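You operate a simulated robot arm through the tools that you are given. There is no shell and no other tool. Be economical: measure what you need, move in short steps, check, and stop when the job is done.

You are at the controls of a simulated robot arm. One attempt, no reset.

TASK
Swap the black plug in the meter plate for the blue one.
Fine: switch off first; old plug in the black tray's middle well; switch on once the new one is in, then light the lamp by the green button; both dials stay.

The check looks at the end state, three seconds after you hand in, the way a careful person would. Anything else that was tipped, shoved, dropped, spilled or broken makes it a failure.

THE ROBOT
A 6-joint arm with a two-finger parallel gripper, fixed in place. Base frame: the origin is at the foot of the arm, x ahead of it, y to its left, z up; the work surface is at about z = 0. Readings come in mm, degrees, newtons and seconds.
With the tool pointing down near the work surface it reaches from about 120 to 500 mm from the base axis. Its first joint turns from -72.0 to 72.0 degrees. Payload 0.65 kg.
The tool frame sits at the grasp point between the pads (the TCP): z along the fingers, y along the line on which they close. The tips reach 25 mm beyond it. The gripper opens to 76 mm. The fingers are 18 mm wide and 10 mm thick; the gripper's body (36 by 78 mm) begins 45 mm behind the TCP.
Orientation is told as [roll, pitch, yaw] about the base's x, y, z axes, in that order, counted from this pose: with the fingers straight down and closing along the base's y, the tool's x points along the base's -x, its y along +y and its z along -z.

THE INTERFACE
- The arm moves only by the tool step_arm. Its argument "increments" is text: rows parted by semicolons, each of 6 numbers parted by spaces: the shift along the tool's x, y, z in units of 150 mm (1.0 is 150 mm), then the turn, a rotation vector about the tool's x, y, z in units of 45 degrees (1.0 is 45 degrees). In form: tx ty tz wx wy wz; .... A call has 1 to 8 rows; each row is the pose to reach, as a shift and turn from the pose commanded when the call began, along the tool's axes at that moment. "grip" is the gripper command, from -1 (shut) to 1 (fully open), values between in proportion, set as the call begins (left out, the last holds). A call with a number of a shift or a turn outside -1 to 1 is refused whole. A row lasts 0.2 s, in which the tool goes at most 50 mm and 8.6 degrees; a call with a longer step from one row to the next is refused whole, and so is a gripper value outside its range. Where a pose cannot be reached the arm comes as near as it can. A force on the tool above 40 N (or 10 N above the force at the start of the call, whichever is more), or a blocked arm, ends the call early, and 0.2 s more pass. The fingers move at their own pace (about 108 mm/s each) and stop on an object; they squeeze with about 40 N. The grip force told is the motor's: it shows also when the fingers shut on nothing. Time passes only in rows, and 0.2 s behind the last, so rows that repeat a pose let the fingers close. It gives the time, the measured TCP pose, the force on the tool (base axes), the opening and the grip force at its end, in the units of the frame above (readings bear some noise).
- Cameras (640 x 400 px; columns grow to the right, rows downward): "scene" is fixed at [48, 282.8, 423.1]; the picture's right is [-0.79, -0.61, 0.00], its down [-0.26, 0.34, -0.91] and it looks along [0.55, -0.72, -0.42] (base axes); focal length 214 px, centre (320, 200). "wrist" rides on the gripper at [-28, 0, -45] in the tool frame; the picture's right is [0.00, -1.00, 0.00], its down [0.97, 0.00, -0.24] and it looks along [0.24, 0.00, 0.97] (tool axes); focal length 218 px, centre (320, 200). There is no depth. A picture from a camera that has moved, and an enlarged one, comes with that camera's place and axes in the base frame and with its lens. The place of the scene camera against the robot may be out by one fixed shift of up to 25 mm in any direction.
- snapshot(camera): a new picture of that camera. No time passes.
- close_up(camera, box): a new picture of the part [left, top, right, bottom] of that camera's present view, enlarged. No time passes.
- hand_in(): hands the job in; it is judged then, once.

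Work in short steps. Places have to be worked out from the pictures, the camera data and where the tool is seen: move nearer, look again, correct. Check each grasp and each placing, and mend what went wrong. You have 120 turns and 76 pictures in all, those below and enlarged ones among them. Open the gripper and draw the arm clear of the work before you hand the job in, unless the task says otherwise; then end with one line.

The tools are called after "Request:" by a JSON object that holds its "op" and its "data". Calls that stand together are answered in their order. step_arm: Moves the arm, as the interface text tells. Its arguments: {"type":"object","properties":{"increments":{"type":"string"},"grip":{"type":"number"}},"required":["increments"]} The other tools are called the same way: snapshot (camera) takes a picture; close_up (camera, box) takes an enlarged picture of a part of a camera's view; hand_in () hands the job in.

At the start:

```text
clock: 0.0
tcp_pos: [238.6, -21.5, 339.0]
ee_rot: [0.2, 0.0, 0.0]
ft_force: [0.2, 0.8, 0.9]
grip_width: 76.0
grasp_force: 0.1
```

scene: 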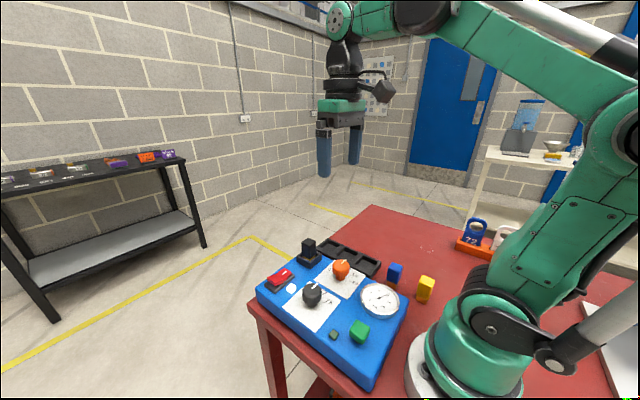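
wrist: 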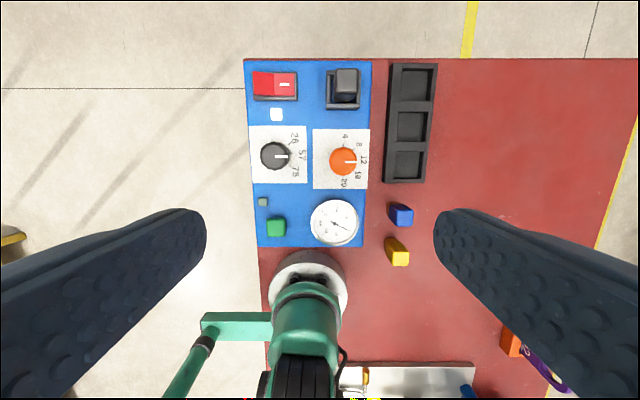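

The wrist view shows the plate, the tray and the plugs. I'll enlarge the parts before working out positions.

Request:
{"op": "close_up", "data": {"camera": "wrist", "box": [235, 50, 445, 280]}}

Request:
{"op": "close_up", "data": {"camera": "scene", "box": [240, 220, 450, 390]}}

```text
1.74 times, centred on (340, 165) of wrist
camera zoom: at [265.6, -22.0, 383.0], right [0.0, -1.0, 0.0], down [-0.97, 0.0, 0.24], along [-0.24, 0.0, -0.97], focal length 380 px, centre (285, 261)
```

zoom: 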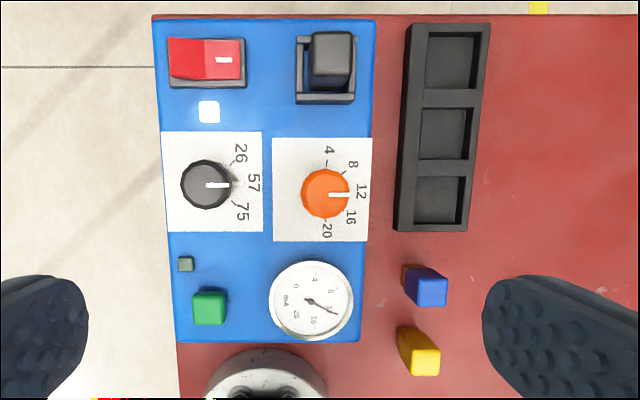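

```text
2.35 times, centred on (345, 305) of scene
camera zoom: at [48.0, 282.8, 423.1], right [-0.79, -0.61, 0.0], down [-0.26, 0.34, -0.91], along [0.55, -0.72, -0.42], focal length 505 px, centre (261, -47)
```

zoom: 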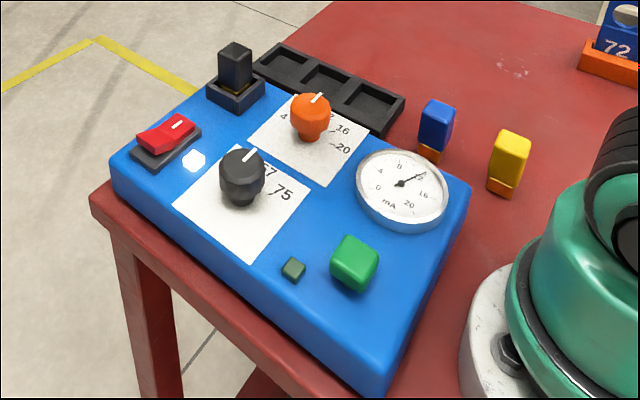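

Nothing is sized yet, so I'll lower the wrist camera and shift it forward for a second view to triangulate from.

Request:
{"op": "step_arm", "data": {"increments": "-0.08 0 0.18 0 0 0; -0.17 0 0.36 0 0 0; -0.26 0 0.54 0 0 0; -0.34 0 0.72 0 0 0; -0.34 0 0.72 0 0 0"}}

Request:
{"op": "snapshot", "data": {"camera": "wrist"}}

```text
clock: 1.2
tcp_pos: [289.3, -21.4, 230.1]
ee_rot: [0.0, 0.0, 0.0]
ft_force: [-0.5, 0.0, 0.5]
grip_width: 76.1
grasp_force: 0.0
```

```text
71 pictures are left
camera wrist: at [316.7, -22.1, 273.9], right [0.0, -1.0, 0.0], down [-0.97, 0.0, 0.24], along [-0.24, 0.0, -0.97], focal length 218 px, centre (320, 200)
```

wrist: 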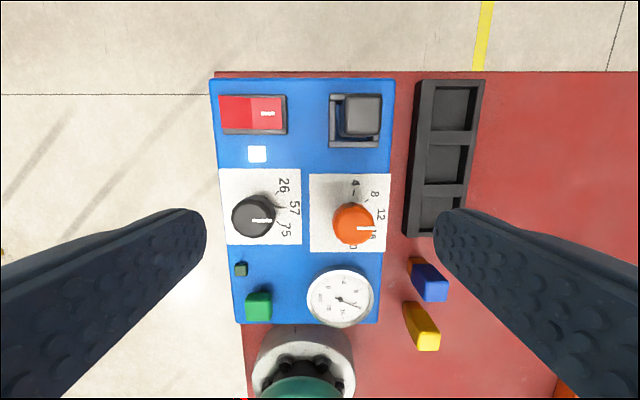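

Triangulated: plate top about z≈47, switch ≈(346,39), black plug ≈(340,-54, top ~95), blue plug ≈(149,-155). I'll go above the switch for a closer look.

Request:
{"op": "step_arm", "data": {"increments": "-0.09 0.1 0.13 0 0 0; -0.17 0.2 0.26 0 0 0; -0.26 0.3 0.4 0 0 0; -0.34 0.4 0.5 0 0 0; -0.34 0.4 0.5 0 0 0"}}

Request:
{"op": "snapshot", "data": {"camera": "wrist"}}

Request:
{"op": "close_up", "data": {"camera": "scene", "box": [250, 225, 350, 305]}}

```text
clock: 2.4
tcp_pos: [340.4, 37.9, 153.7]
ee_rot: [0.0, 0.0, 0.0]
ft_force: [0.1, -1.3, -0.5]
grip_width: 76.1
grasp_force: 0.1
```

```text
70 pictures are left
camera wrist: at [368.1, 38.0, 198.2], right [0.0, -1.0, 0.0], down [-0.97, 0.0, 0.24], along [-0.24, 0.0, -0.97], focal length 218 px, centre (320, 200)
```

wrist: 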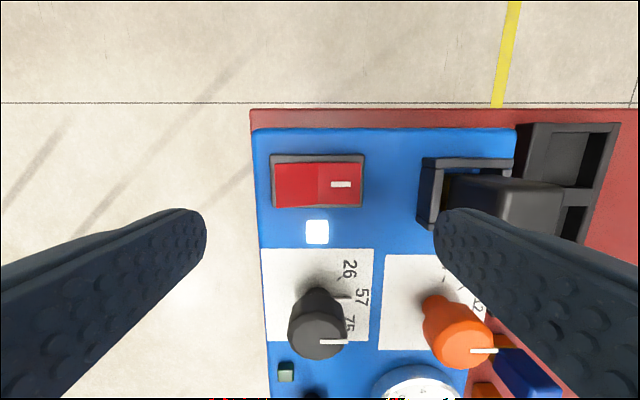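

```text
5.00 times, centred on (300, 265) of scene
camera zoom: at [48.0, 282.8, 423.1], right [-0.79, -0.61, 0.0], down [-0.26, 0.34, -0.91], along [0.55, -0.72, -0.42], focal length 1072 px, centre (420, -125)
```

zoom: 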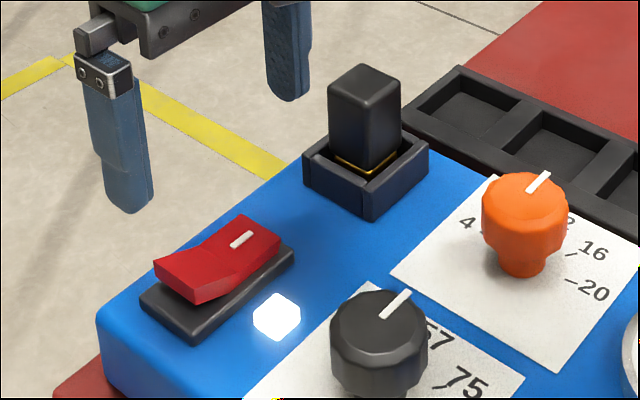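

I need to know which half of the rocker is raised, so I'll enlarge the switch in both cameras.

Request:
{"op": "close_up", "data": {"camera": "wrist", "box": [250, 140, 380, 250]}}

Request:
{"op": "close_up", "data": {"camera": "scene", "box": [262, 260, 302, 296]}}

```text
3.64 times, centred on (315, 195) of wrist
camera zoom: at [368.1, 38.0, 198.2], right [0.0, -1.0, 0.0], down [-0.97, 0.0, 0.24], along [-0.24, 0.0, -0.97], focal length 794 px, centre (338, 218)
```

zoom: 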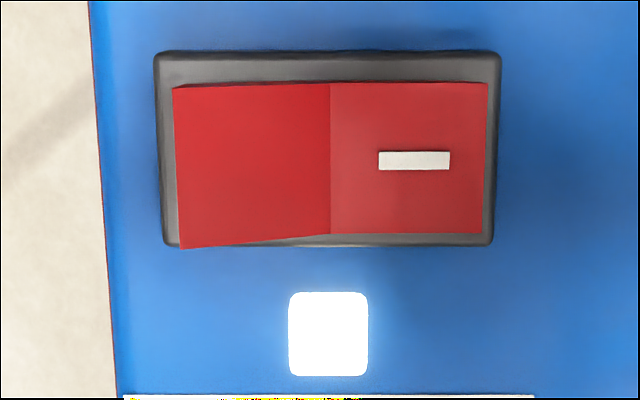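

```text
11.11 times, centred on (282, 278) of scene
camera zoom: at [48.0, 282.8, 423.1], right [-0.79, -0.61, 0.0], down [-0.26, 0.34, -0.91], along [0.55, -0.72, -0.42], focal length 2383 px, centre (742, -667)
```

zoom: 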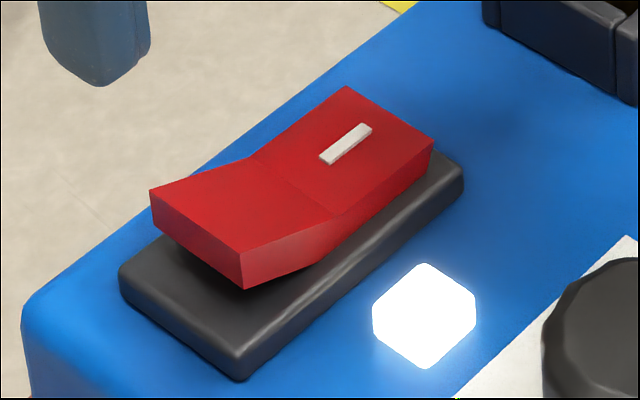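

The +y half of the rocker is raised and the marked -y half is down, with the pilot lit, so it's on. Switching off means pressing the +y end, at about (344.5, 57). I'll shut the fingers and hover over it with the tips at about z 75.

Request:
{"op": "step_arm", "data": {"increments": "-0.027 0.127 0 0 0 0; -0.027 0.127 0 0 0 0; -0.027 0.127 0.12 0 0 0; -0.027 0.127 0.24 0 0 0; -0.027 0.127 0.32 0 0 0; -0.027 0.127 0.32 0 0 0", "grip": -1}}

Request:
{"op": "close_up", "data": {"camera": "scene", "box": [250, 240, 310, 300]}}

Request:
{"op": "snapshot", "data": {"camera": "wrist"}}

```text
clock: 3.8
tcp_pos: [344.5, 58.7, 106.1]
ee_rot: [0.1, 0.0, 0.0]
ft_force: [0.1, 0.7, -0.1]
grip_width: 0.1
grasp_force: 24.1
```

```text
6.67 times, centred on (280, 270) of scene
camera zoom: at [48.0, 282.8, 423.1], right [-0.79, -0.61, 0.0], down [-0.26, 0.34, -0.91], along [0.55, -0.72, -0.42], focal length 1430 px, centre (587, -267)
```

zoom: 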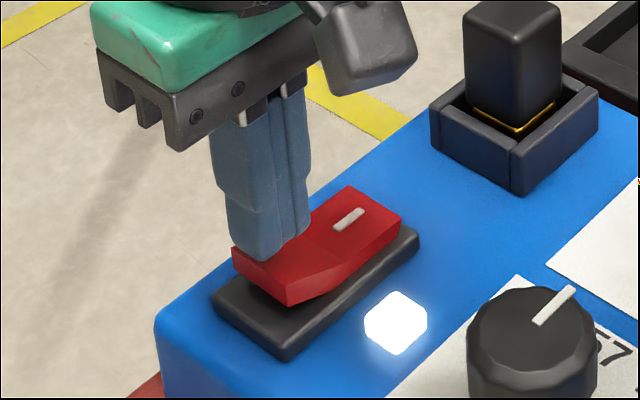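

```text
65 pictures are left
camera wrist: at [372.3, 57.3, 151.0], right [0.0, -1.0, 0.0], down [-0.97, 0.0, 0.24], along [-0.24, 0.0, -0.97], focal length 218 px, centre (320, 200)
```

wrist: 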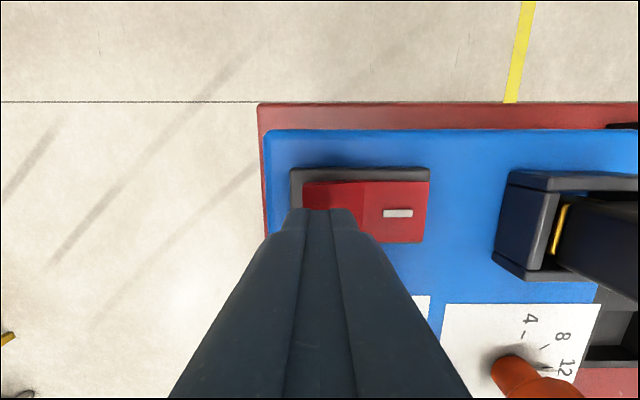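

The fingertips sit over the raised half, so I'll press in small steps.

Request:
{"op": "step_arm", "data": {"increments": "0 0 0.05 0 0 0; 0 0 0.075 0 0 0; 0 0 0.1 0 0 0; 0 0 0.12 0 0 0"}}

Request:
{"op": "close_up", "data": {"camera": "scene", "box": [250, 240, 310, 300]}}

```text
clock: 4.8
tcp_pos: [343.5, 57.2, 89.8]
ee_rot: [0.0, 0.0, 0.0]
ft_force: [0.3, -0.4, 0.0]
grip_width: 0.0
grasp_force: 23.7
```

```text
6.67 times, centred on (280, 270) of scene
camera zoom: at [48.0, 282.8, 423.1], right [-0.79, -0.61, 0.0], down [-0.26, 0.34, -0.91], along [0.55, -0.72, -0.42], focal length 1430 px, centre (587, -267)
```

zoom: 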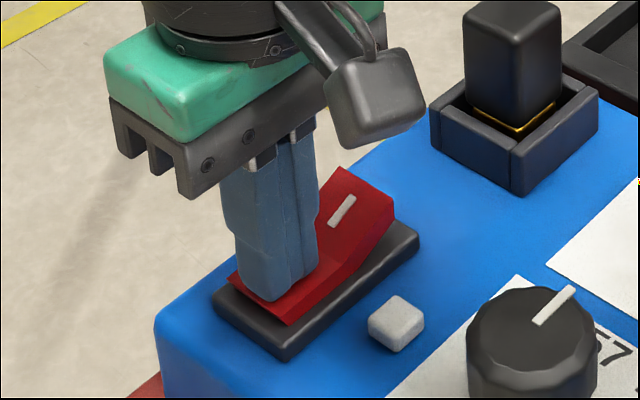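

It's off: the rocker flipped and the pilot is dark. I'll rise, open, and move over the black plug to measure it.

Request:
{"op": "step_arm", "data": {"increments": "0 0 -0.3 0 0 0; 0 0 -0.6 0 0 0; 0 -0.24 -0.7 0 0 0; 0 -0.5 -0.7 0 0 0; 0 -0.74 -0.7 0 0 0; 0 -0.74 -0.7 0 0 0", "grip": -1}}

Request:
{"op": "snapshot", "data": {"camera": "wrist"}}

```text
clock: 6.2
tcp_pos: [342.3, -54.7, 195.4]
ee_rot: [0.0, 0.0, 0.0]
ft_force: [0.7, -1.2, -0.8]
grip_width: 0.0
grasp_force: 23.2
```

```text
63 pictures are left
camera wrist: at [370.2, -54.2, 239.9], right [0.0, -1.0, 0.0], down [-0.97, 0.0, 0.24], along [-0.24, 0.0, -0.97], focal length 218 px, centre (320, 200)
```

wrist: 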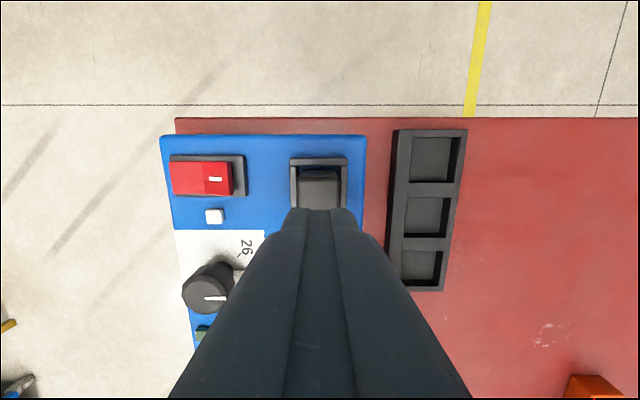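

The plug lines up with the tool in y. I'll open the fingers so the camera sees the plug between them.

Request:
{"op": "step_arm", "data": {"increments": "0 0 0 0 0 0; 0 0 0 0 0 0", "grip": 1}}

Request:
{"op": "snapshot", "data": {"camera": "wrist"}}

Request:
{"op": "close_up", "data": {"camera": "wrist", "box": [270, 140, 370, 240]}}

Request:
{"op": "close_up", "data": {"camera": "scene", "box": [290, 225, 350, 275]}}

```text
clock: 6.8
tcp_pos: [342.5, -52.9, 195.2]
ee_rot: [-0.1, 0.1, -0.1]
ft_force: [0.5, 0.1, -0.1]
grip_width: 76.0
grasp_force: 0.1
```

```text
62 pictures are left
camera wrist: at [370.2, -53.8, 239.9], right [0.0, -1.0, 0.0], down [-0.97, 0.0, 0.24], along [-0.24, 0.0, -0.97], focal length 218 px, centre (320, 200)
```

wrist: 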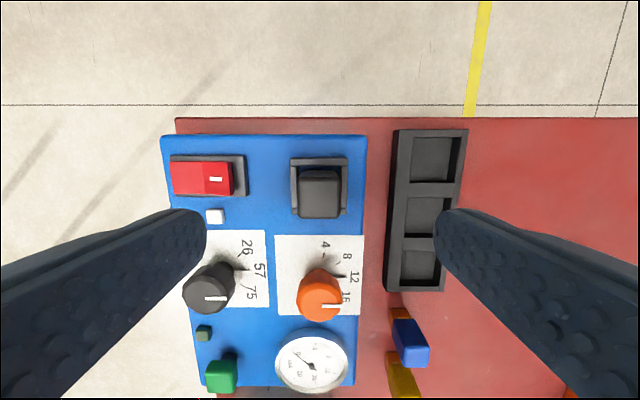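

```text
4.00 times, centred on (320, 190) of wrist
camera zoom: at [370.2, -53.8, 239.9], right [0.0, -1.0, 0.0], down [-0.97, 0.0, 0.24], along [-0.24, 0.0, -0.97], focal length 873 px, centre (320, 240)
```

zoom: 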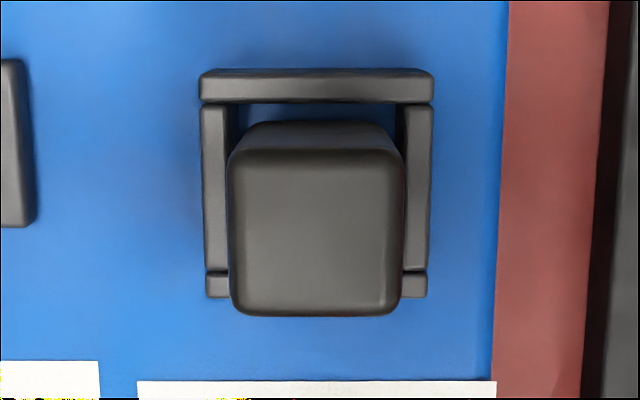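

```text
8.00 times, centred on (320, 250) of scene
camera zoom: at [48.0, 282.8, 423.1], right [-0.79, -0.61, 0.0], down [-0.26, 0.34, -0.91], along [0.55, -0.72, -0.42], focal length 1716 px, centre (320, -200)
```

zoom: 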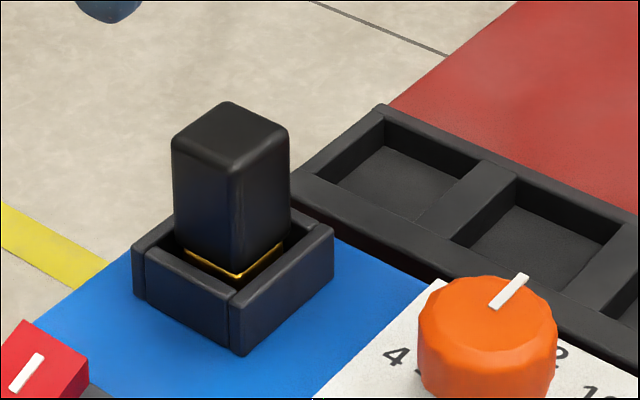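

Black plug: 27.5 mm square, centred (337.8,-53.3), top z≈105, with the socket wall top at about 68. I'll go down to TCP z≈100, which puts the tips at 75, with the fingers open.

Request:
{"op": "step_arm", "data": {"increments": "0.03 0.003 0.15 0 0 0; 0.03 0.003 0.3 0 0 0; 0.03 0.003 0.45 0 0 0; 0.03 0.003 0.56 0 0 0; 0.03 0.003 0.635 0 0 0; 0.03 0.003 0.635 0 0 0"}}

Request:
{"op": "close_up", "data": {"camera": "scene", "box": [270, 205, 350, 275]}}

Request:
{"op": "snapshot", "data": {"camera": "wrist"}}

```text
clock: 8.2
tcp_pos: [337.8, -53.1, 98.7]
ee_rot: [-0.1, -0.1, 0.0]
ft_force: [-0.3, -0.8, 0.8]
grip_width: 75.8
grasp_force: 0.0
```

```text
5.71 times, centred on (310, 240) of scene
camera zoom: at [48.0, 282.8, 423.1], right [-0.79, -0.61, 0.0], down [-0.26, 0.34, -0.91], along [0.55, -0.72, -0.42], focal length 1226 px, centre (377, -29)
```

zoom: 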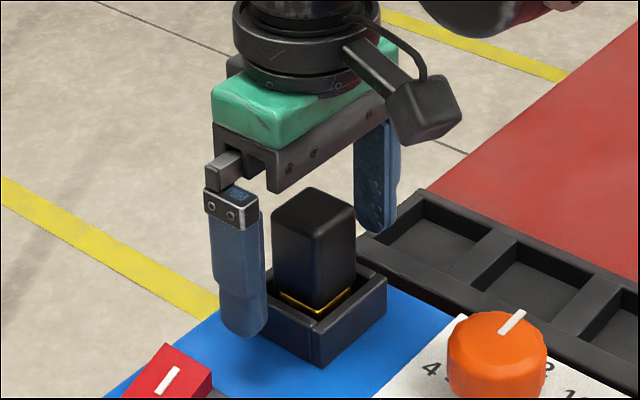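

```text
58 pictures are left
camera wrist: at [366.4, -53.2, 143.4], right [0.0, -1.0, 0.0], down [-0.97, 0.0, 0.24], along [-0.24, 0.0, -0.97], focal length 218 px, centre (320, 200)
```

wrist: 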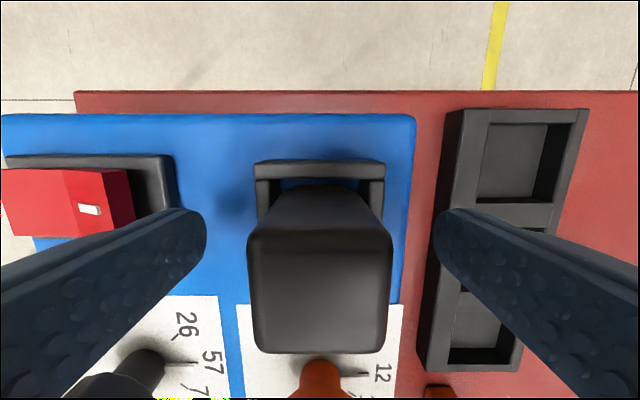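

The plug is centred between the fingers, and the wall top is at 67, below the tips at about 74. I'll close on it.

Request:
{"op": "step_arm", "data": {"increments": "0 0 0 0 0 0; 0 0 0 0 0 0; 0 0 0 0 0 0", "grip": -1}}

```text
clock: 9.0
tcp_pos: [338.4, -53.7, 98.5]
ee_rot: [0.0, 0.0, 0.0]
ft_force: [0.3, -0.2, -0.9]
grip_width: 27.4
grasp_force: 40.1
```

The grip stopped at 27.4 mm, which matches the plug. I'll lift slowly straight up.

Request:
{"op": "step_arm", "data": {"increments": "0 0 -0.05 0 0 0; 0 0 -0.1 0 0 0; 0 0 -0.18 0 0 0; 0 0 -0.3 0 0 0; 0 0 -0.45 0 0 0; 0 0 -0.6 0 0 0; 0 0 -0.6 0 0 0"}}

Request:
{"op": "snapshot", "data": {"camera": "wrist"}}

Request:
{"op": "close_up", "data": {"camera": "scene", "box": [240, 150, 420, 290]}}

```text
clock: 10.6
tcp_pos: [337.9, -52.9, 189.2]
ee_rot: [0.1, 0.1, 0.0]
ft_force: [1.3, 0.4, -0.7]
grip_width: 27.2
grasp_force: 40.1
```

```text
57 pictures are left
camera wrist: at [365.9, -53.0, 234.2], right [0.0, -1.0, 0.0], down [-0.97, 0.0, 0.24], along [-0.24, 0.0, -0.97], focal length 218 px, centre (320, 200)
```

wrist: 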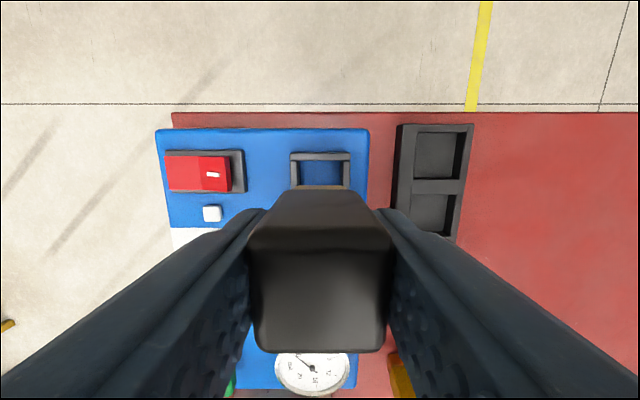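

```text
2.86 times, centred on (330, 220) of scene
camera zoom: at [48.0, 282.8, 423.1], right [-0.79, -0.61, 0.0], down [-0.26, 0.34, -0.91], along [0.55, -0.72, -0.42], focal length 613 px, centre (291, 143)
```

zoom: 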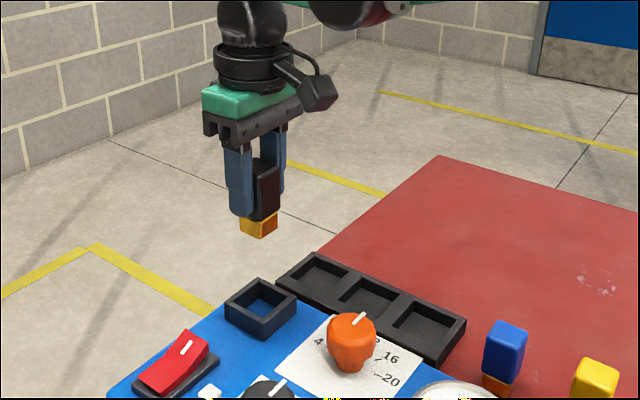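

The plug came out cleanly with its gold base, and the dials are untouched. I'll carry it behind the tray's middle well, keeping the camera view of the well clear.

Request:
{"op": "step_arm", "data": {"increments": "0.1 -0.15 0 0 0 0; 0.2 -0.3 0 0 0 0; 0.3 -0.45 0 0 0 0; 0.4 -0.6 0 0 0 0; 0.5 -0.78 0 0 0 0; 0.5 -0.78 0 0 0 0"}}

Request:
{"op": "snapshot", "data": {"camera": "wrist"}}

Request:
{"op": "close_up", "data": {"camera": "wrist", "box": [260, 80, 390, 190]}}

```text
clock: 12.0
tcp_pos: [263.4, -171.3, 189.6]
ee_rot: [0.0, 0.1, 0.0]
ft_force: [0.4, 0.3, -0.3]
grip_width: 27.3
grasp_force: 39.8
```

```text
55 pictures are left
camera wrist: at [291.1, -171.0, 234.2], right [0.0, -1.0, 0.0], down [-0.97, 0.0, 0.24], along [-0.24, 0.0, -0.97], focal length 218 px, centre (320, 200)
```

wrist: 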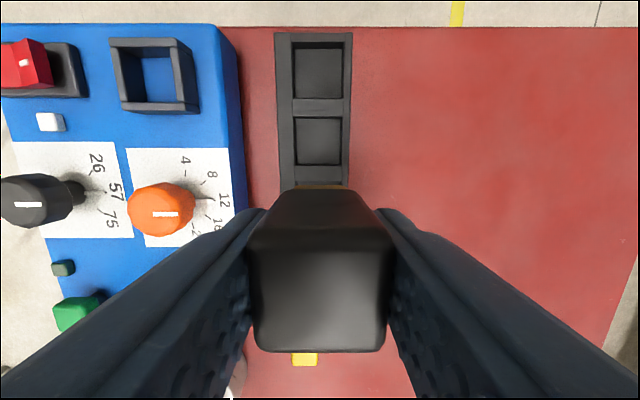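

```text
3.64 times, centred on (325, 135) of wrist
camera zoom: at [291.1, -171.0, 234.2], right [0.0, -1.0, 0.0], down [-0.97, 0.0, 0.24], along [-0.24, 0.0, -0.97], focal length 794 px, centre (302, 436)
```

zoom: 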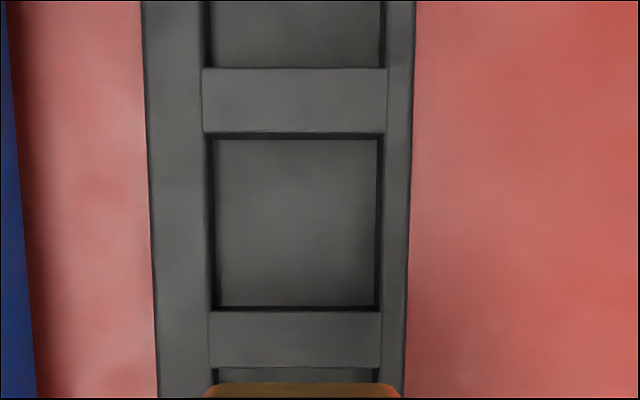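

The middle well's rim is about 46 mm square, centred (295.2,-169.3). I'll move over it and lower most of the way.

Request:
{"op": "step_arm", "data": {"increments": "-0.107 0.012 0 0 0 0; -0.214 0.012 0 0 0 0; -0.214 0.012 0.2 0 0 0; -0.214 0.012 0.4 0 0 0; -0.214 0.012 0.6 0 0 0; -0.214 0.012 0.72 0 0 0; -0.214 0.012 0.72 0 0 0"}}

Request:
{"op": "close_up", "data": {"camera": "scene", "box": [290, 190, 410, 290]}}

Request:
{"op": "snapshot", "data": {"camera": "wrist"}}

```text
clock: 13.6
tcp_pos: [295.3, -170.5, 80.0]
ee_rot: [-0.1, 0.0, 0.1]
ft_force: [-0.4, 0.8, -1.0]
grip_width: 27.3
grasp_force: 39.1
```

```text
4.00 times, centred on (350, 240) of scene
camera zoom: at [48.0, 282.8, 423.1], right [-0.79, -0.61, 0.0], down [-0.26, 0.34, -0.91], along [0.55, -0.72, -0.42], focal length 858 px, centre (200, 40)
```

zoom: 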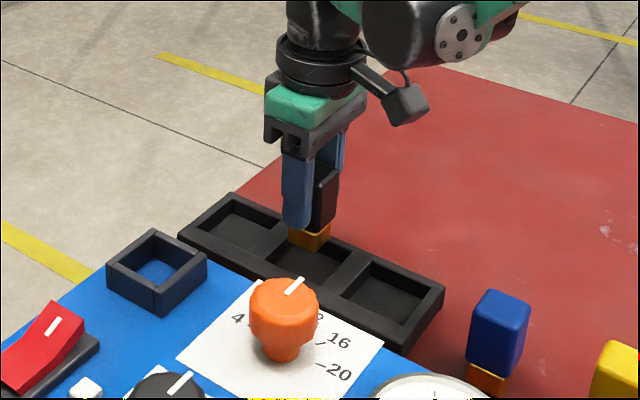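

```text
52 pictures are left
camera wrist: at [324.0, -169.8, 124.6], right [0.0, -1.0, 0.0], down [-0.97, 0.0, 0.24], along [-0.24, 0.0, -0.97], focal length 218 px, centre (320, 200)
```

wrist: 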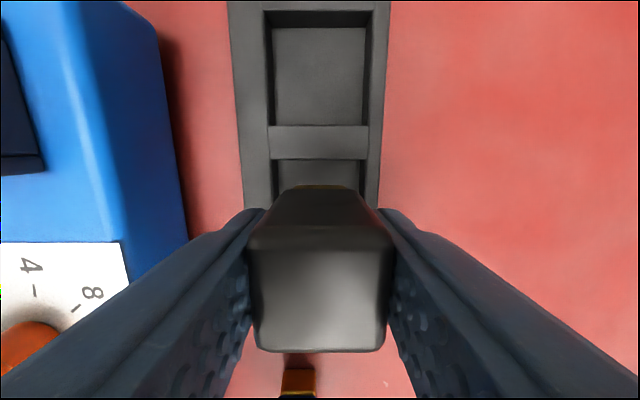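

The base sits above the middle well. I'll lower in small steps and watch the force.

Request:
{"op": "step_arm", "data": {"increments": "0 0 0.06 0 0 0; 0 0 0.11 0 0 0; 0 0 0.135 0 0 0; 0 0 0.15 0 0 0; 0 0 0.15 0 0 0"}}

Request:
{"op": "close_up", "data": {"camera": "scene", "box": [320, 220, 390, 280]}}

```text
clock: 14.8
tcp_pos: [296.0, -168.5, 57.9]
ee_rot: [0.0, 0.0, 0.0]
ft_force: [-0.1, 0.4, -0.5]
grip_width: 27.0
grasp_force: 39.6
```

```text
6.67 times, centred on (355, 250) of scene
camera zoom: at [48.0, 282.8, 423.1], right [-0.79, -0.61, 0.0], down [-0.26, 0.34, -0.91], along [0.55, -0.72, -0.42], focal length 1430 px, centre (87, -133)
```

zoom: 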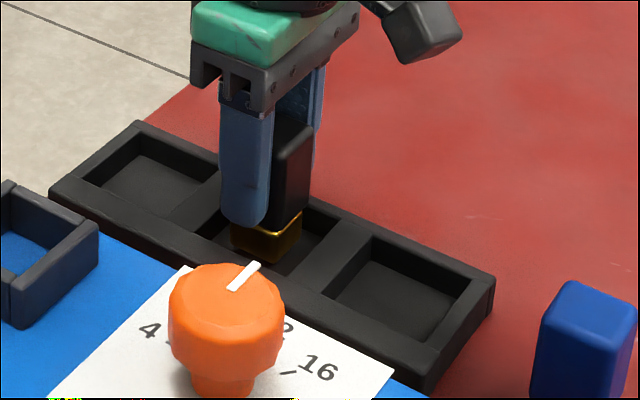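

No contact yet, so I'll keep going down about 1 mm at a time.

Request:
{"op": "step_arm", "data": {"increments": "0 0 0.007 0 0 0; 0 0 0.014 0 0 0; 0 0 0.02 0 0 0; 0 0 0.02 0 0 0"}}

```text
clock: 15.8
tcp_pos: [296.1, -168.2, 55.8]
ee_rot: [0.0, 0.1, -0.1]
ft_force: [-0.1, 0.4, -1.0]
grip_width: 27.7
grasp_force: 40.6
```

Request:
{"op": "step_arm", "data": {"increments": "0 0 0.007 0 0 0; 0 0 0.014 0 0 0; 0 0 0.02 0 0 0; 0 0 0.02 0 0 0"}}

Request:
{"op": "close_up", "data": {"camera": "scene", "box": [325, 230, 375, 275]}}

```text
clock: 16.8
tcp_pos: [296.6, -168.2, 52.8]
ee_rot: [0.1, 0.0, 0.1]
ft_force: [-1.9, -0.7, 31.4]
grip_width: 27.3
grasp_force: 40.6
```

```text
8.89 times, centred on (350, 252) of scene
camera zoom: at [47.9, 282.9, 423.1], right [-0.79, -0.61, 0.0], down [-0.26, 0.34, -0.91], along [0.55, -0.72, -0.42], focal length 1906 px, centre (53, -267)
```

zoom: 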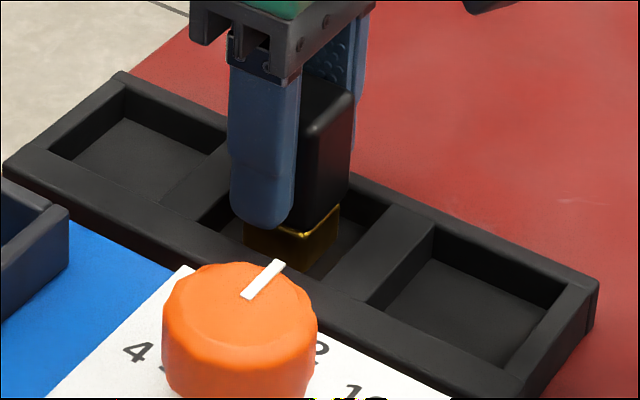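

It's on the floor, pressing at 31 N. I'll ease up 1 mm to relieve that, then open a little.

Request:
{"op": "step_arm", "data": {"increments": "0 0 -0.006 0 0 0; 0 0 -0.006 0 0 0"}}

Request:
{"op": "step_arm", "data": {"increments": "0 0 0 0 0 0; 0 0 0 0 0 0; 0 0 -0.1 0 0 0; 0 0 -0.3 0 0 0; 0 0 -0.6 0 0 0; 0 0 -0.9 0 0 0; 0 0 -0.9 0 0 0", "grip": 0.4}}

Request:
{"op": "snapshot", "data": {"camera": "wrist"}}

Request:
{"op": "close_up", "data": {"camera": "scene", "box": [300, 220, 460, 320]}}

```text
clock: 17.4
tcp_pos: [296.5, -168.6, 53.9]
ee_rot: [0.1, 0.1, 0.0]
ft_force: [-0.1, -0.5, -1.3]
grip_width: 27.3
grasp_force: 40.1
```

```text
clock: 19.0
tcp_pos: [296.6, -167.8, 187.7]
ee_rot: [0.0, 0.0, 0.0]
ft_force: [-0.4, 0.2, -0.4]
grip_width: 53.1
grasp_force: 0.1
```

```text
49 pictures are left
camera wrist: at [323.6, -167.8, 232.6], right [0.0, -1.0, 0.0], down [-0.97, 0.0, 0.24], along [-0.24, 0.0, -0.97], focal length 218 px, centre (320, 200)
```

wrist: 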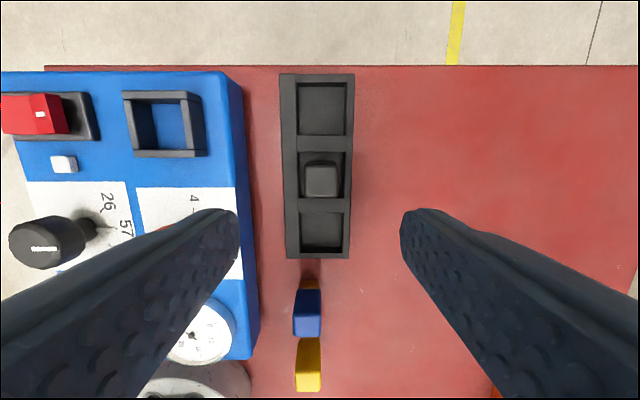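

```text
4.00 times, centred on (380, 270) of scene
camera zoom: at [48.0, 282.8, 423.1], right [-0.79, -0.61, 0.0], down [-0.26, 0.34, -0.91], along [0.55, -0.72, -0.42], focal length 858 px, centre (80, -80)
```

zoom: 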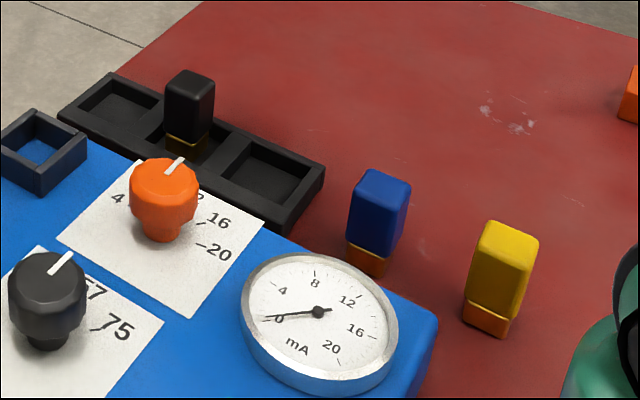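

The black plug stands upright in the middle well, and both knobs are unmoved. Next I'll move near the blue plug to measure it.

Request:
{"op": "step_arm", "data": {"increments": "0.2 0.02 0 0 0 0; 0.4 0.04 0 0 0 0; 0.6 0.06 0 0 0 0; 0.8 0.08 0 0 0 0; 0.8 0.08 0 0 0 0", "grip": 1}}

Request:
{"op": "snapshot", "data": {"camera": "wrist"}}

Request:
{"op": "close_up", "data": {"camera": "wrist", "box": [260, 150, 380, 260]}}

```text
clock: 20.2
tcp_pos: [175.4, -156.4, 187.7]
ee_rot: [-0.1, -0.1, 0.0]
ft_force: [0.7, 0.0, 0.6]
grip_width: 76.1
grasp_force: 0.0
```

```text
47 pictures are left
camera wrist: at [202.8, -156.5, 232.5], right [0.0, -1.0, 0.0], down [-0.97, 0.0, 0.24], along [-0.24, 0.0, -0.97], focal length 218 px, centre (320, 200)
```

wrist: 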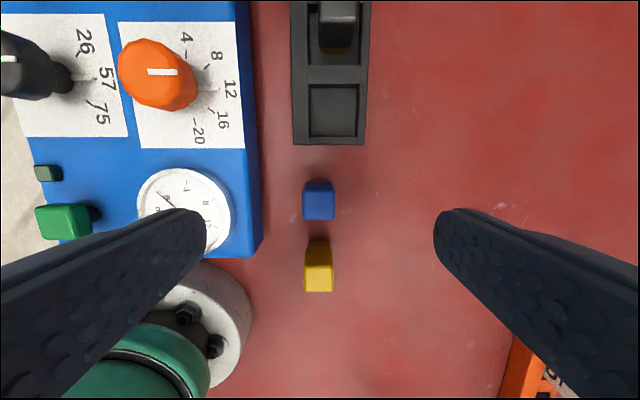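

```text
3.64 times, centred on (320, 205) of wrist
camera zoom: at [202.8, -156.5, 232.5], right [0.0, -1.0, 0.0], down [-0.97, 0.0, 0.24], along [-0.24, 0.0, -0.97], focal length 794 px, centre (320, 182)
```

zoom: 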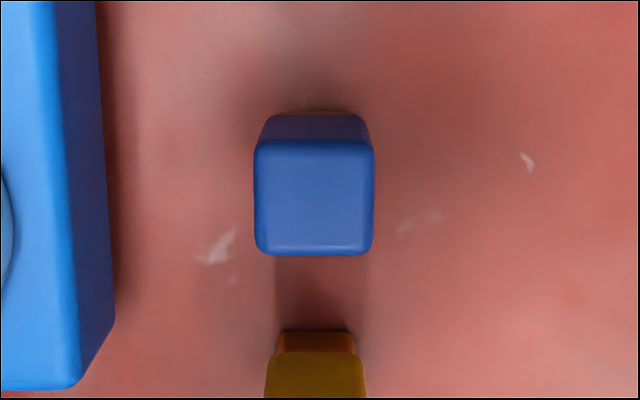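

Blue plug: axis-aligned, centred (156.0,-155.2), top ≈59. I'll descend over it open, to TCP z≈53.

Request:
{"op": "step_arm", "data": {"increments": "0.125 0.009 0 0 0 0; 0.125 0.009 0.2 0 0 0; 0.125 0.009 0.4 0 0 0; 0.125 0.009 0.58 0 0 0; 0.125 0.009 0.7 0 0 0; 0.125 0.009 0.8 0 0 0; 0.125 0.009 0.895 0 0 0; 0.125 0.009 0.895 0 0 0"}}

Request:
{"op": "snapshot", "data": {"camera": "wrist"}}

Request:
{"op": "close_up", "data": {"camera": "scene", "box": [340, 210, 460, 320]}}

```text
clock: 22.0
tcp_pos: [156.5, -155.1, 53.7]
ee_rot: [0.0, 0.0, 0.0]
ft_force: [0.4, 0.5, -0.9]
grip_width: 76.1
grasp_force: 0.0
```

```text
45 pictures are left
camera wrist: at [184.0, -154.5, 97.8], right [0.0, -1.0, 0.0], down [-0.97, 0.0, 0.24], along [-0.24, 0.0, -0.97], focal length 218 px, centre (320, 200)
```

wrist: 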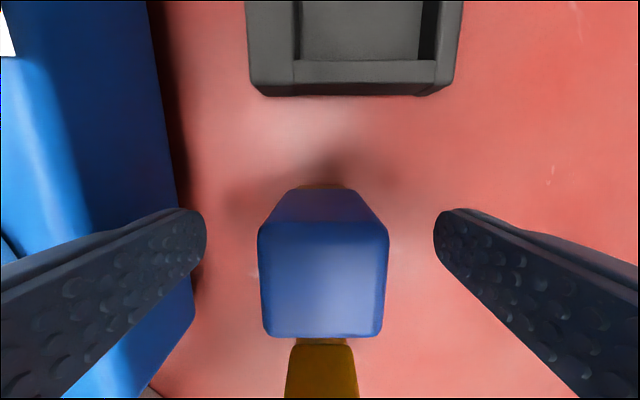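

```text
3.64 times, centred on (400, 265) of scene
camera zoom: at [48.0, 282.8, 423.1], right [-0.79, -0.61, 0.0], down [-0.26, 0.34, -0.91], along [0.55, -0.72, -0.42], focal length 780 px, centre (29, -36)
```

zoom: 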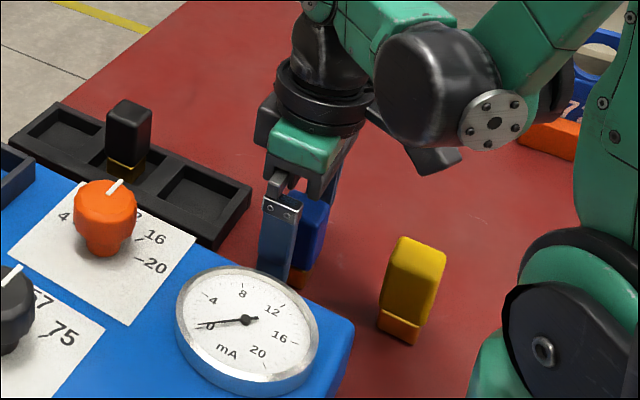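

It's centred between the pads. I'll lower 3 mm for the same hold as before, then close.

Request:
{"op": "step_arm", "data": {"increments": "0 0 0.02 0 0 0; 0 0 0.02 0 0 0"}}

Request:
{"op": "step_arm", "data": {"increments": "0 0 0 0 0 0; 0 0 0 0 0 0; 0 0 0 0 0 0", "grip": -1}}

Request:
{"op": "step_arm", "data": {"increments": "0 0 -0.1 0 0 0; 0 0 -0.3 0 0 0; 0 0 -0.6 0 0 0; 0 0 -0.9 0 0 0; 0 0 -0.9 0 0 0"}}

Request:
{"op": "snapshot", "data": {"camera": "wrist"}}

```text
clock: 22.6
tcp_pos: [155.9, -153.7, 50.6]
ee_rot: [0.0, 0.1, 0.0]
ft_force: [-0.3, 0.2, 0.3]
grip_width: 76.2
grasp_force: 0.1
```

```text
clock: 23.4
tcp_pos: [155.8, -154.5, 50.9]
ee_rot: [0.1, 0.0, -0.1]
ft_force: [-1.0, -0.3, 1.3]
grip_width: 27.1
grasp_force: 39.9
```

```text
clock: 24.6
tcp_pos: [157.0, -155.3, 189.4]
ee_rot: [0.0, -0.1, 0.0]
ft_force: [0.3, -0.6, -0.2]
grip_width: 27.2
grasp_force: 40.3
```

```text
43 pictures are left
camera wrist: at [184.9, -155.2, 233.2], right [0.0, -1.0, 0.0], down [-0.97, 0.0, 0.24], along [-0.24, 0.0, -0.97], focal length 218 px, centre (320, 200)
```

wrist: 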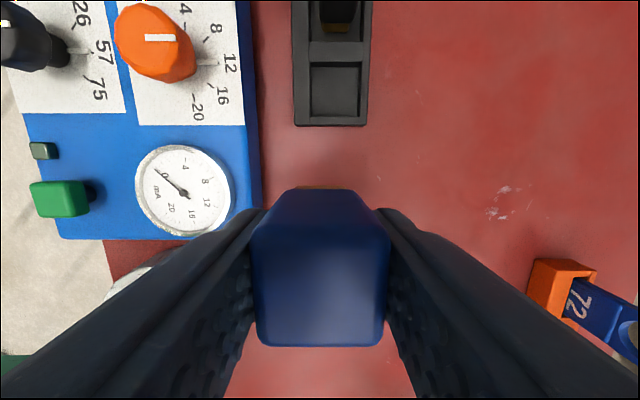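

Blue plug held, 27.2 mm. I'll carry it to about 38 mm behind the socket, staying high, to check alignment.

Request:
{"op": "step_arm", "data": {"increments": "-0.19 0.136 0 0 0 0; -0.38 0.272 0 0 0 0; -0.57 0.408 0 0 0 0; -0.76 0.544 0 0 0 0; -0.954 0.68 0 0 0 0; -0.954 0.68 0 0 0 0"}}

Request:
{"op": "close_up", "data": {"camera": "wrist", "box": [260, 90, 380, 200]}}

Request:
{"op": "snapshot", "data": {"camera": "wrist"}}

```text
clock: 26.0
tcp_pos: [302.0, -52.6, 188.4]
ee_rot: [0.0, 0.0, -0.1]
ft_force: [0.1, 0.8, -0.2]
grip_width: 27.2
grasp_force: 40.1
```

```text
3.64 times, centred on (320, 145) of wrist
camera zoom: at [330.0, -53.1, 231.5], right [0.0, -1.0, 0.0], down [-0.97, 0.0, 0.24], along [-0.24, 0.0, -0.97], focal length 794 px, centre (320, 400)
```

zoom: 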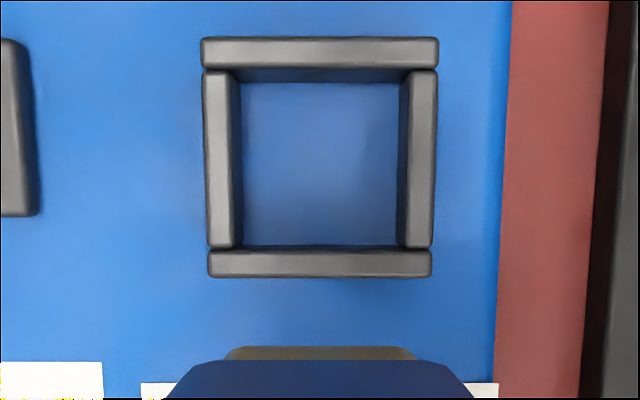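

```text
41 pictures are left
camera wrist: at [330.0, -53.1, 231.5], right [0.0, -1.0, 0.0], down [-0.97, 0.0, 0.24], along [-0.24, 0.0, -0.97], focal length 218 px, centre (320, 200)
```

wrist: 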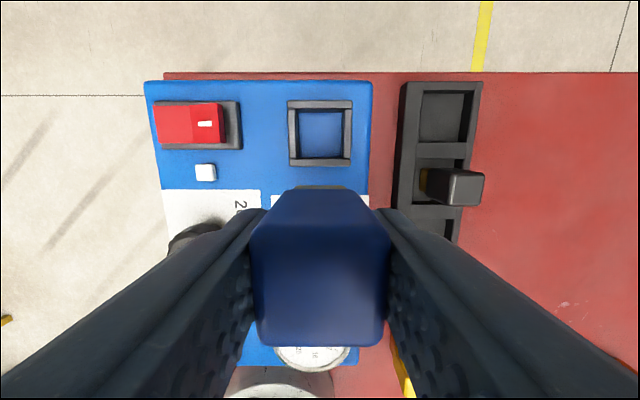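

The socket's inner opening is ~34 mm, centred (338.3,-53.1), and the plug lines up in y. I'll move over it and lower to just above the seat.

Request:
{"op": "step_arm", "data": {"increments": "-0.12 0 0 0 0 0; -0.241 0 0 0 0 0; -0.241 0 0 0 0 0; -0.241 0 0.15 0 0 0; -0.241 0 0.3 0 0 0; -0.241 0 0.4 0 0 0; -0.241 0 0.4 0 0 0"}}

Request:
{"op": "close_up", "data": {"camera": "scene", "box": [280, 205, 350, 275]}}

Request:
{"op": "snapshot", "data": {"camera": "wrist"}}

```text
clock: 27.6
tcp_pos: [336.2, -53.0, 126.5]
ee_rot: [0.0, 0.0, 0.0]
ft_force: [0.7, -0.4, -0.8]
grip_width: 27.1
grasp_force: 40.6
```

```text
5.71 times, centred on (315, 240) of scene
camera zoom: at [48.0, 282.8, 423.1], right [-0.79, -0.61, 0.0], down [-0.26, 0.34, -0.91], along [0.55, -0.72, -0.42], focal length 1226 px, centre (349, -29)
```

zoom: 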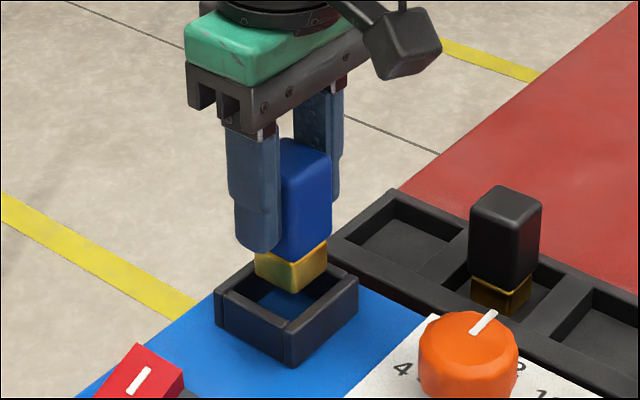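

```text
39 pictures are left
camera wrist: at [364.1, -53.9, 171.0], right [0.0, -1.0, 0.0], down [-0.97, 0.0, 0.24], along [-0.24, 0.0, -0.97], focal length 218 px, centre (320, 200)
```

wrist: 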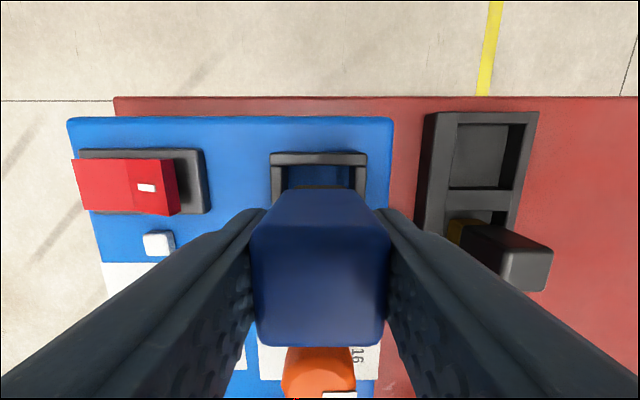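

I'm about 2 mm short in x. I'll correct that and lower the base into the socket.

Request:
{"op": "step_arm", "data": {"increments": "-0.013 0.002 0 0 0 0; -0.013 0.002 0.05 0 0 0; -0.013 0.002 0.1 0 0 0; -0.013 0.002 0.14 0 0 0; -0.013 0.002 0.165 0 0 0; -0.013 0.002 0.165 0 0 0"}}

Request:
{"op": "close_up", "data": {"camera": "scene", "box": [280, 205, 350, 275]}}

```text
clock: 29.0
tcp_pos: [337.9, -52.4, 101.3]
ee_rot: [0.0, 0.0, 0.0]
ft_force: [0.5, 0.6, -0.6]
grip_width: 27.3
grasp_force: 40.4
```

```text
5.71 times, centred on (315, 240) of scene
camera zoom: at [48.0, 282.8, 423.1], right [-0.79, -0.61, 0.0], down [-0.26, 0.34, -0.91], along [0.55, -0.72, -0.42], focal length 1226 px, centre (349, -29)
```

zoom: 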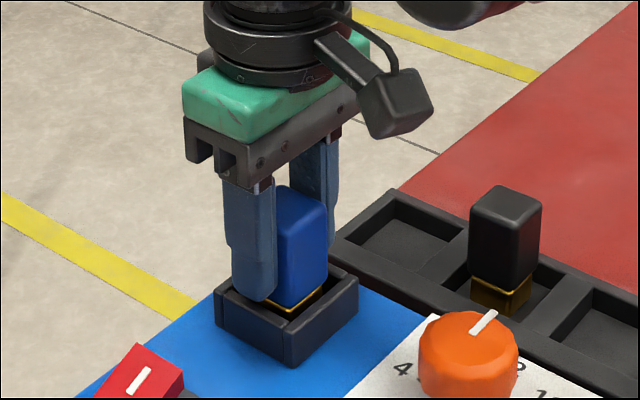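

The base is inside the socket with no contact. I'll lower about 1 mm at a time until it seats.

Request:
{"op": "step_arm", "data": {"increments": "0 0 0.007 0 0 0; 0 0 0.014 0 0 0; 0 0 0.02 0 0 0; 0 0 0.02 0 0 0"}}

```text
clock: 30.0
tcp_pos: [338.4, -52.3, 98.6]
ee_rot: [0.0, 0.1, 0.0]
ft_force: [-2.0, -0.4, 31.4]
grip_width: 27.4
grasp_force: 40.1
```

Contact at TCP 98.6, the expected seat height of about 47.5. I'll relieve the press, release and rise.

Request:
{"op": "step_arm", "data": {"increments": "0 0 -0.005 0 0 0; 0 0 -0.005 0 0 0"}}

Request:
{"op": "step_arm", "data": {"increments": "0 0 0 0 0 0; 0 0 0 0 0 0; 0 0 -0.1 0 0 0; 0 0 -0.3 0 0 0; 0 0 -0.6 0 0 0; 0 0 -0.6 0 0 0", "grip": 0.5}}

Request:
{"op": "close_up", "data": {"camera": "wrist", "box": [250, 130, 370, 240]}}

Request:
{"op": "close_up", "data": {"camera": "scene", "box": [290, 225, 350, 275]}}

```text
clock: 30.6
tcp_pos: [338.3, -52.2, 99.6]
ee_rot: [0.1, -0.1, 0.1]
ft_force: [-0.4, -0.6, -0.4]
grip_width: 27.3
grasp_force: 40.1
```

```text
clock: 32.0
tcp_pos: [337.8, -52.9, 188.9]
ee_rot: [0.0, -0.1, 0.0]
ft_force: [0.8, -0.3, -0.1]
grip_width: 57.1
grasp_force: 0.0
```

```text
3.64 times, centred on (310, 185) of wrist
camera zoom: at [365.6, -53.1, 234.1], right [0.0, -1.0, 0.0], down [-0.97, 0.0, 0.24], along [-0.24, 0.0, -0.97], focal length 794 px, centre (356, 254)
```

zoom: 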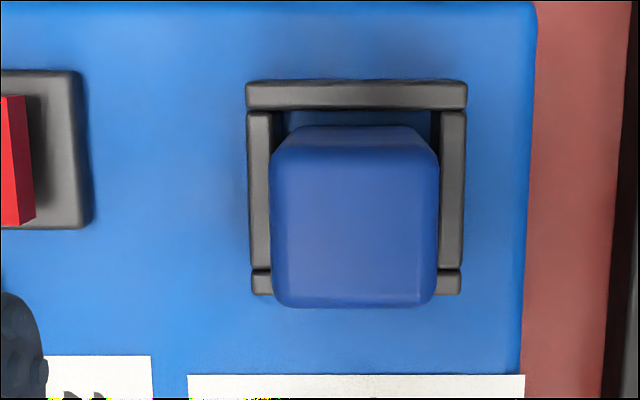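

```text
8.00 times, centred on (320, 250) of scene
camera zoom: at [48.0, 282.8, 423.1], right [-0.79, -0.61, 0.0], down [-0.26, 0.34, -0.91], along [0.55, -0.72, -0.42], focal length 1716 px, centre (320, -200)
```

zoom: 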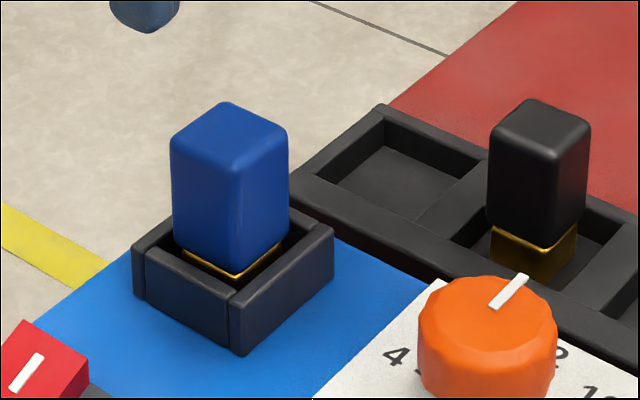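

The blue plug sits just as the black one did. Next I'll shut the fingers and move over the switch's marked end (344, 21).

Request:
{"op": "step_arm", "data": {"increments": "0 0.1 0 0 0 0; -0.041 0.3 0 0 0 0; -0.041 0.493 0 0 0 0; -0.041 0.493 0.2 0 0 0; -0.041 0.493 0.4 0 0 0; -0.041 0.493 0.54 0 0 0; -0.041 0.493 0.54 0 0 0", "grip": -1}}

Request:
{"op": "close_up", "data": {"camera": "scene", "box": [250, 240, 310, 300]}}

```text
clock: 33.6
tcp_pos: [343.7, 23.0, 109.0]
ee_rot: [0.0, -0.1, -0.1]
ft_force: [0.0, -0.4, 0.5]
grip_width: 0.0
grasp_force: 24.0
```

```text
6.67 times, centred on (280, 270) of scene
camera zoom: at [48.0, 282.8, 423.1], right [-0.79, -0.61, 0.0], down [-0.26, 0.34, -0.91], along [0.55, -0.72, -0.42], focal length 1430 px, centre (587, -267)
```

zoom: 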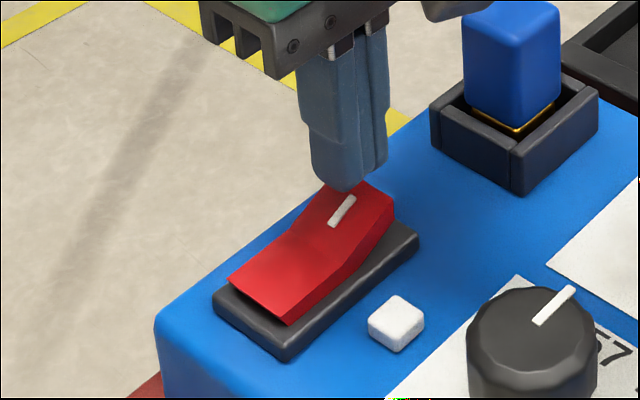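

The tips hover over the raised marked end, so I'll press down to the same depth as before.

Request:
{"op": "step_arm", "data": {"increments": "0 -0.007 0.05 0 0 0; 0 -0.007 0.075 0 0 0; 0 -0.007 0.1 0 0 0; 0 -0.007 0.12 0 0 0; 0 -0.007 0.13 0 0 0"}}

Request:
{"op": "close_up", "data": {"camera": "scene", "box": [250, 240, 310, 300]}}

```text
clock: 34.8
tcp_pos: [344.5, 20.9, 89.3]
ee_rot: [0.0, 0.0, 0.0]
ft_force: [-4.0, 0.6, 25.4]
grip_width: 0.1
grasp_force: 24.1
```

```text
6.67 times, centred on (280, 270) of scene
camera zoom: at [47.9, 282.8, 423.1], right [-0.79, -0.61, 0.0], down [-0.26, 0.34, -0.91], along [0.55, -0.72, -0.42], focal length 1430 px, centre (587, -267)
```

zoom: 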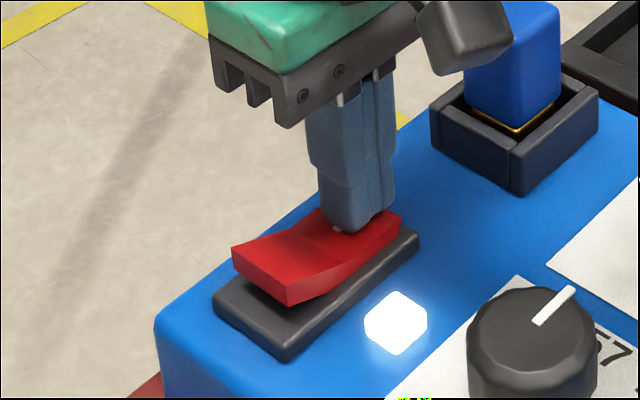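

The switch is on and the pilot is lit. I'll rise and travel toward the green button.

Request:
{"op": "step_arm", "data": {"increments": "0 0 -0.3 0 0 0; 0 0 -0.6 0 0 0; 0.2 0 -0.7 0 0 0; 0.45 0.04 -0.7 0 0 0; 0.7 0.1 -0.7 0 0 0; 0.95 0.16 -0.7 0 0 0; 0.95 0.16 -0.7 0 0 0"}}

Request:
{"op": "snapshot", "data": {"camera": "wrist"}}

```text
clock: 36.4
tcp_pos: [202.2, 45.3, 194.5]
ee_rot: [0.0, 0.0, 0.0]
ft_force: [-0.3, 0.2, -0.3]
grip_width: 0.3
grasp_force: 24.0
```

```text
33 pictures are left
camera wrist: at [229.1, 45.6, 239.1], right [0.0, -1.0, 0.0], down [-0.97, 0.0, 0.24], along [-0.24, 0.0, -0.97], focal length 218 px, centre (320, 200)
```

wrist: 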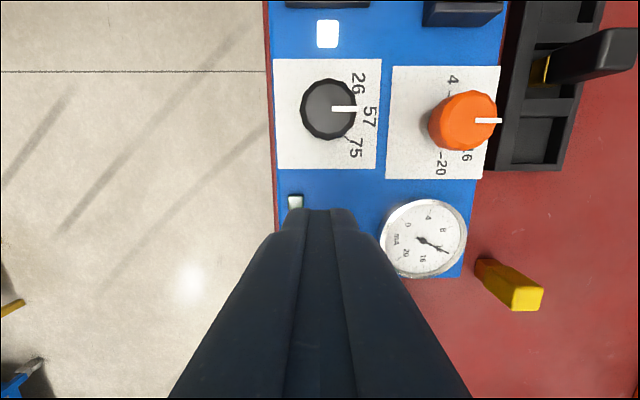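

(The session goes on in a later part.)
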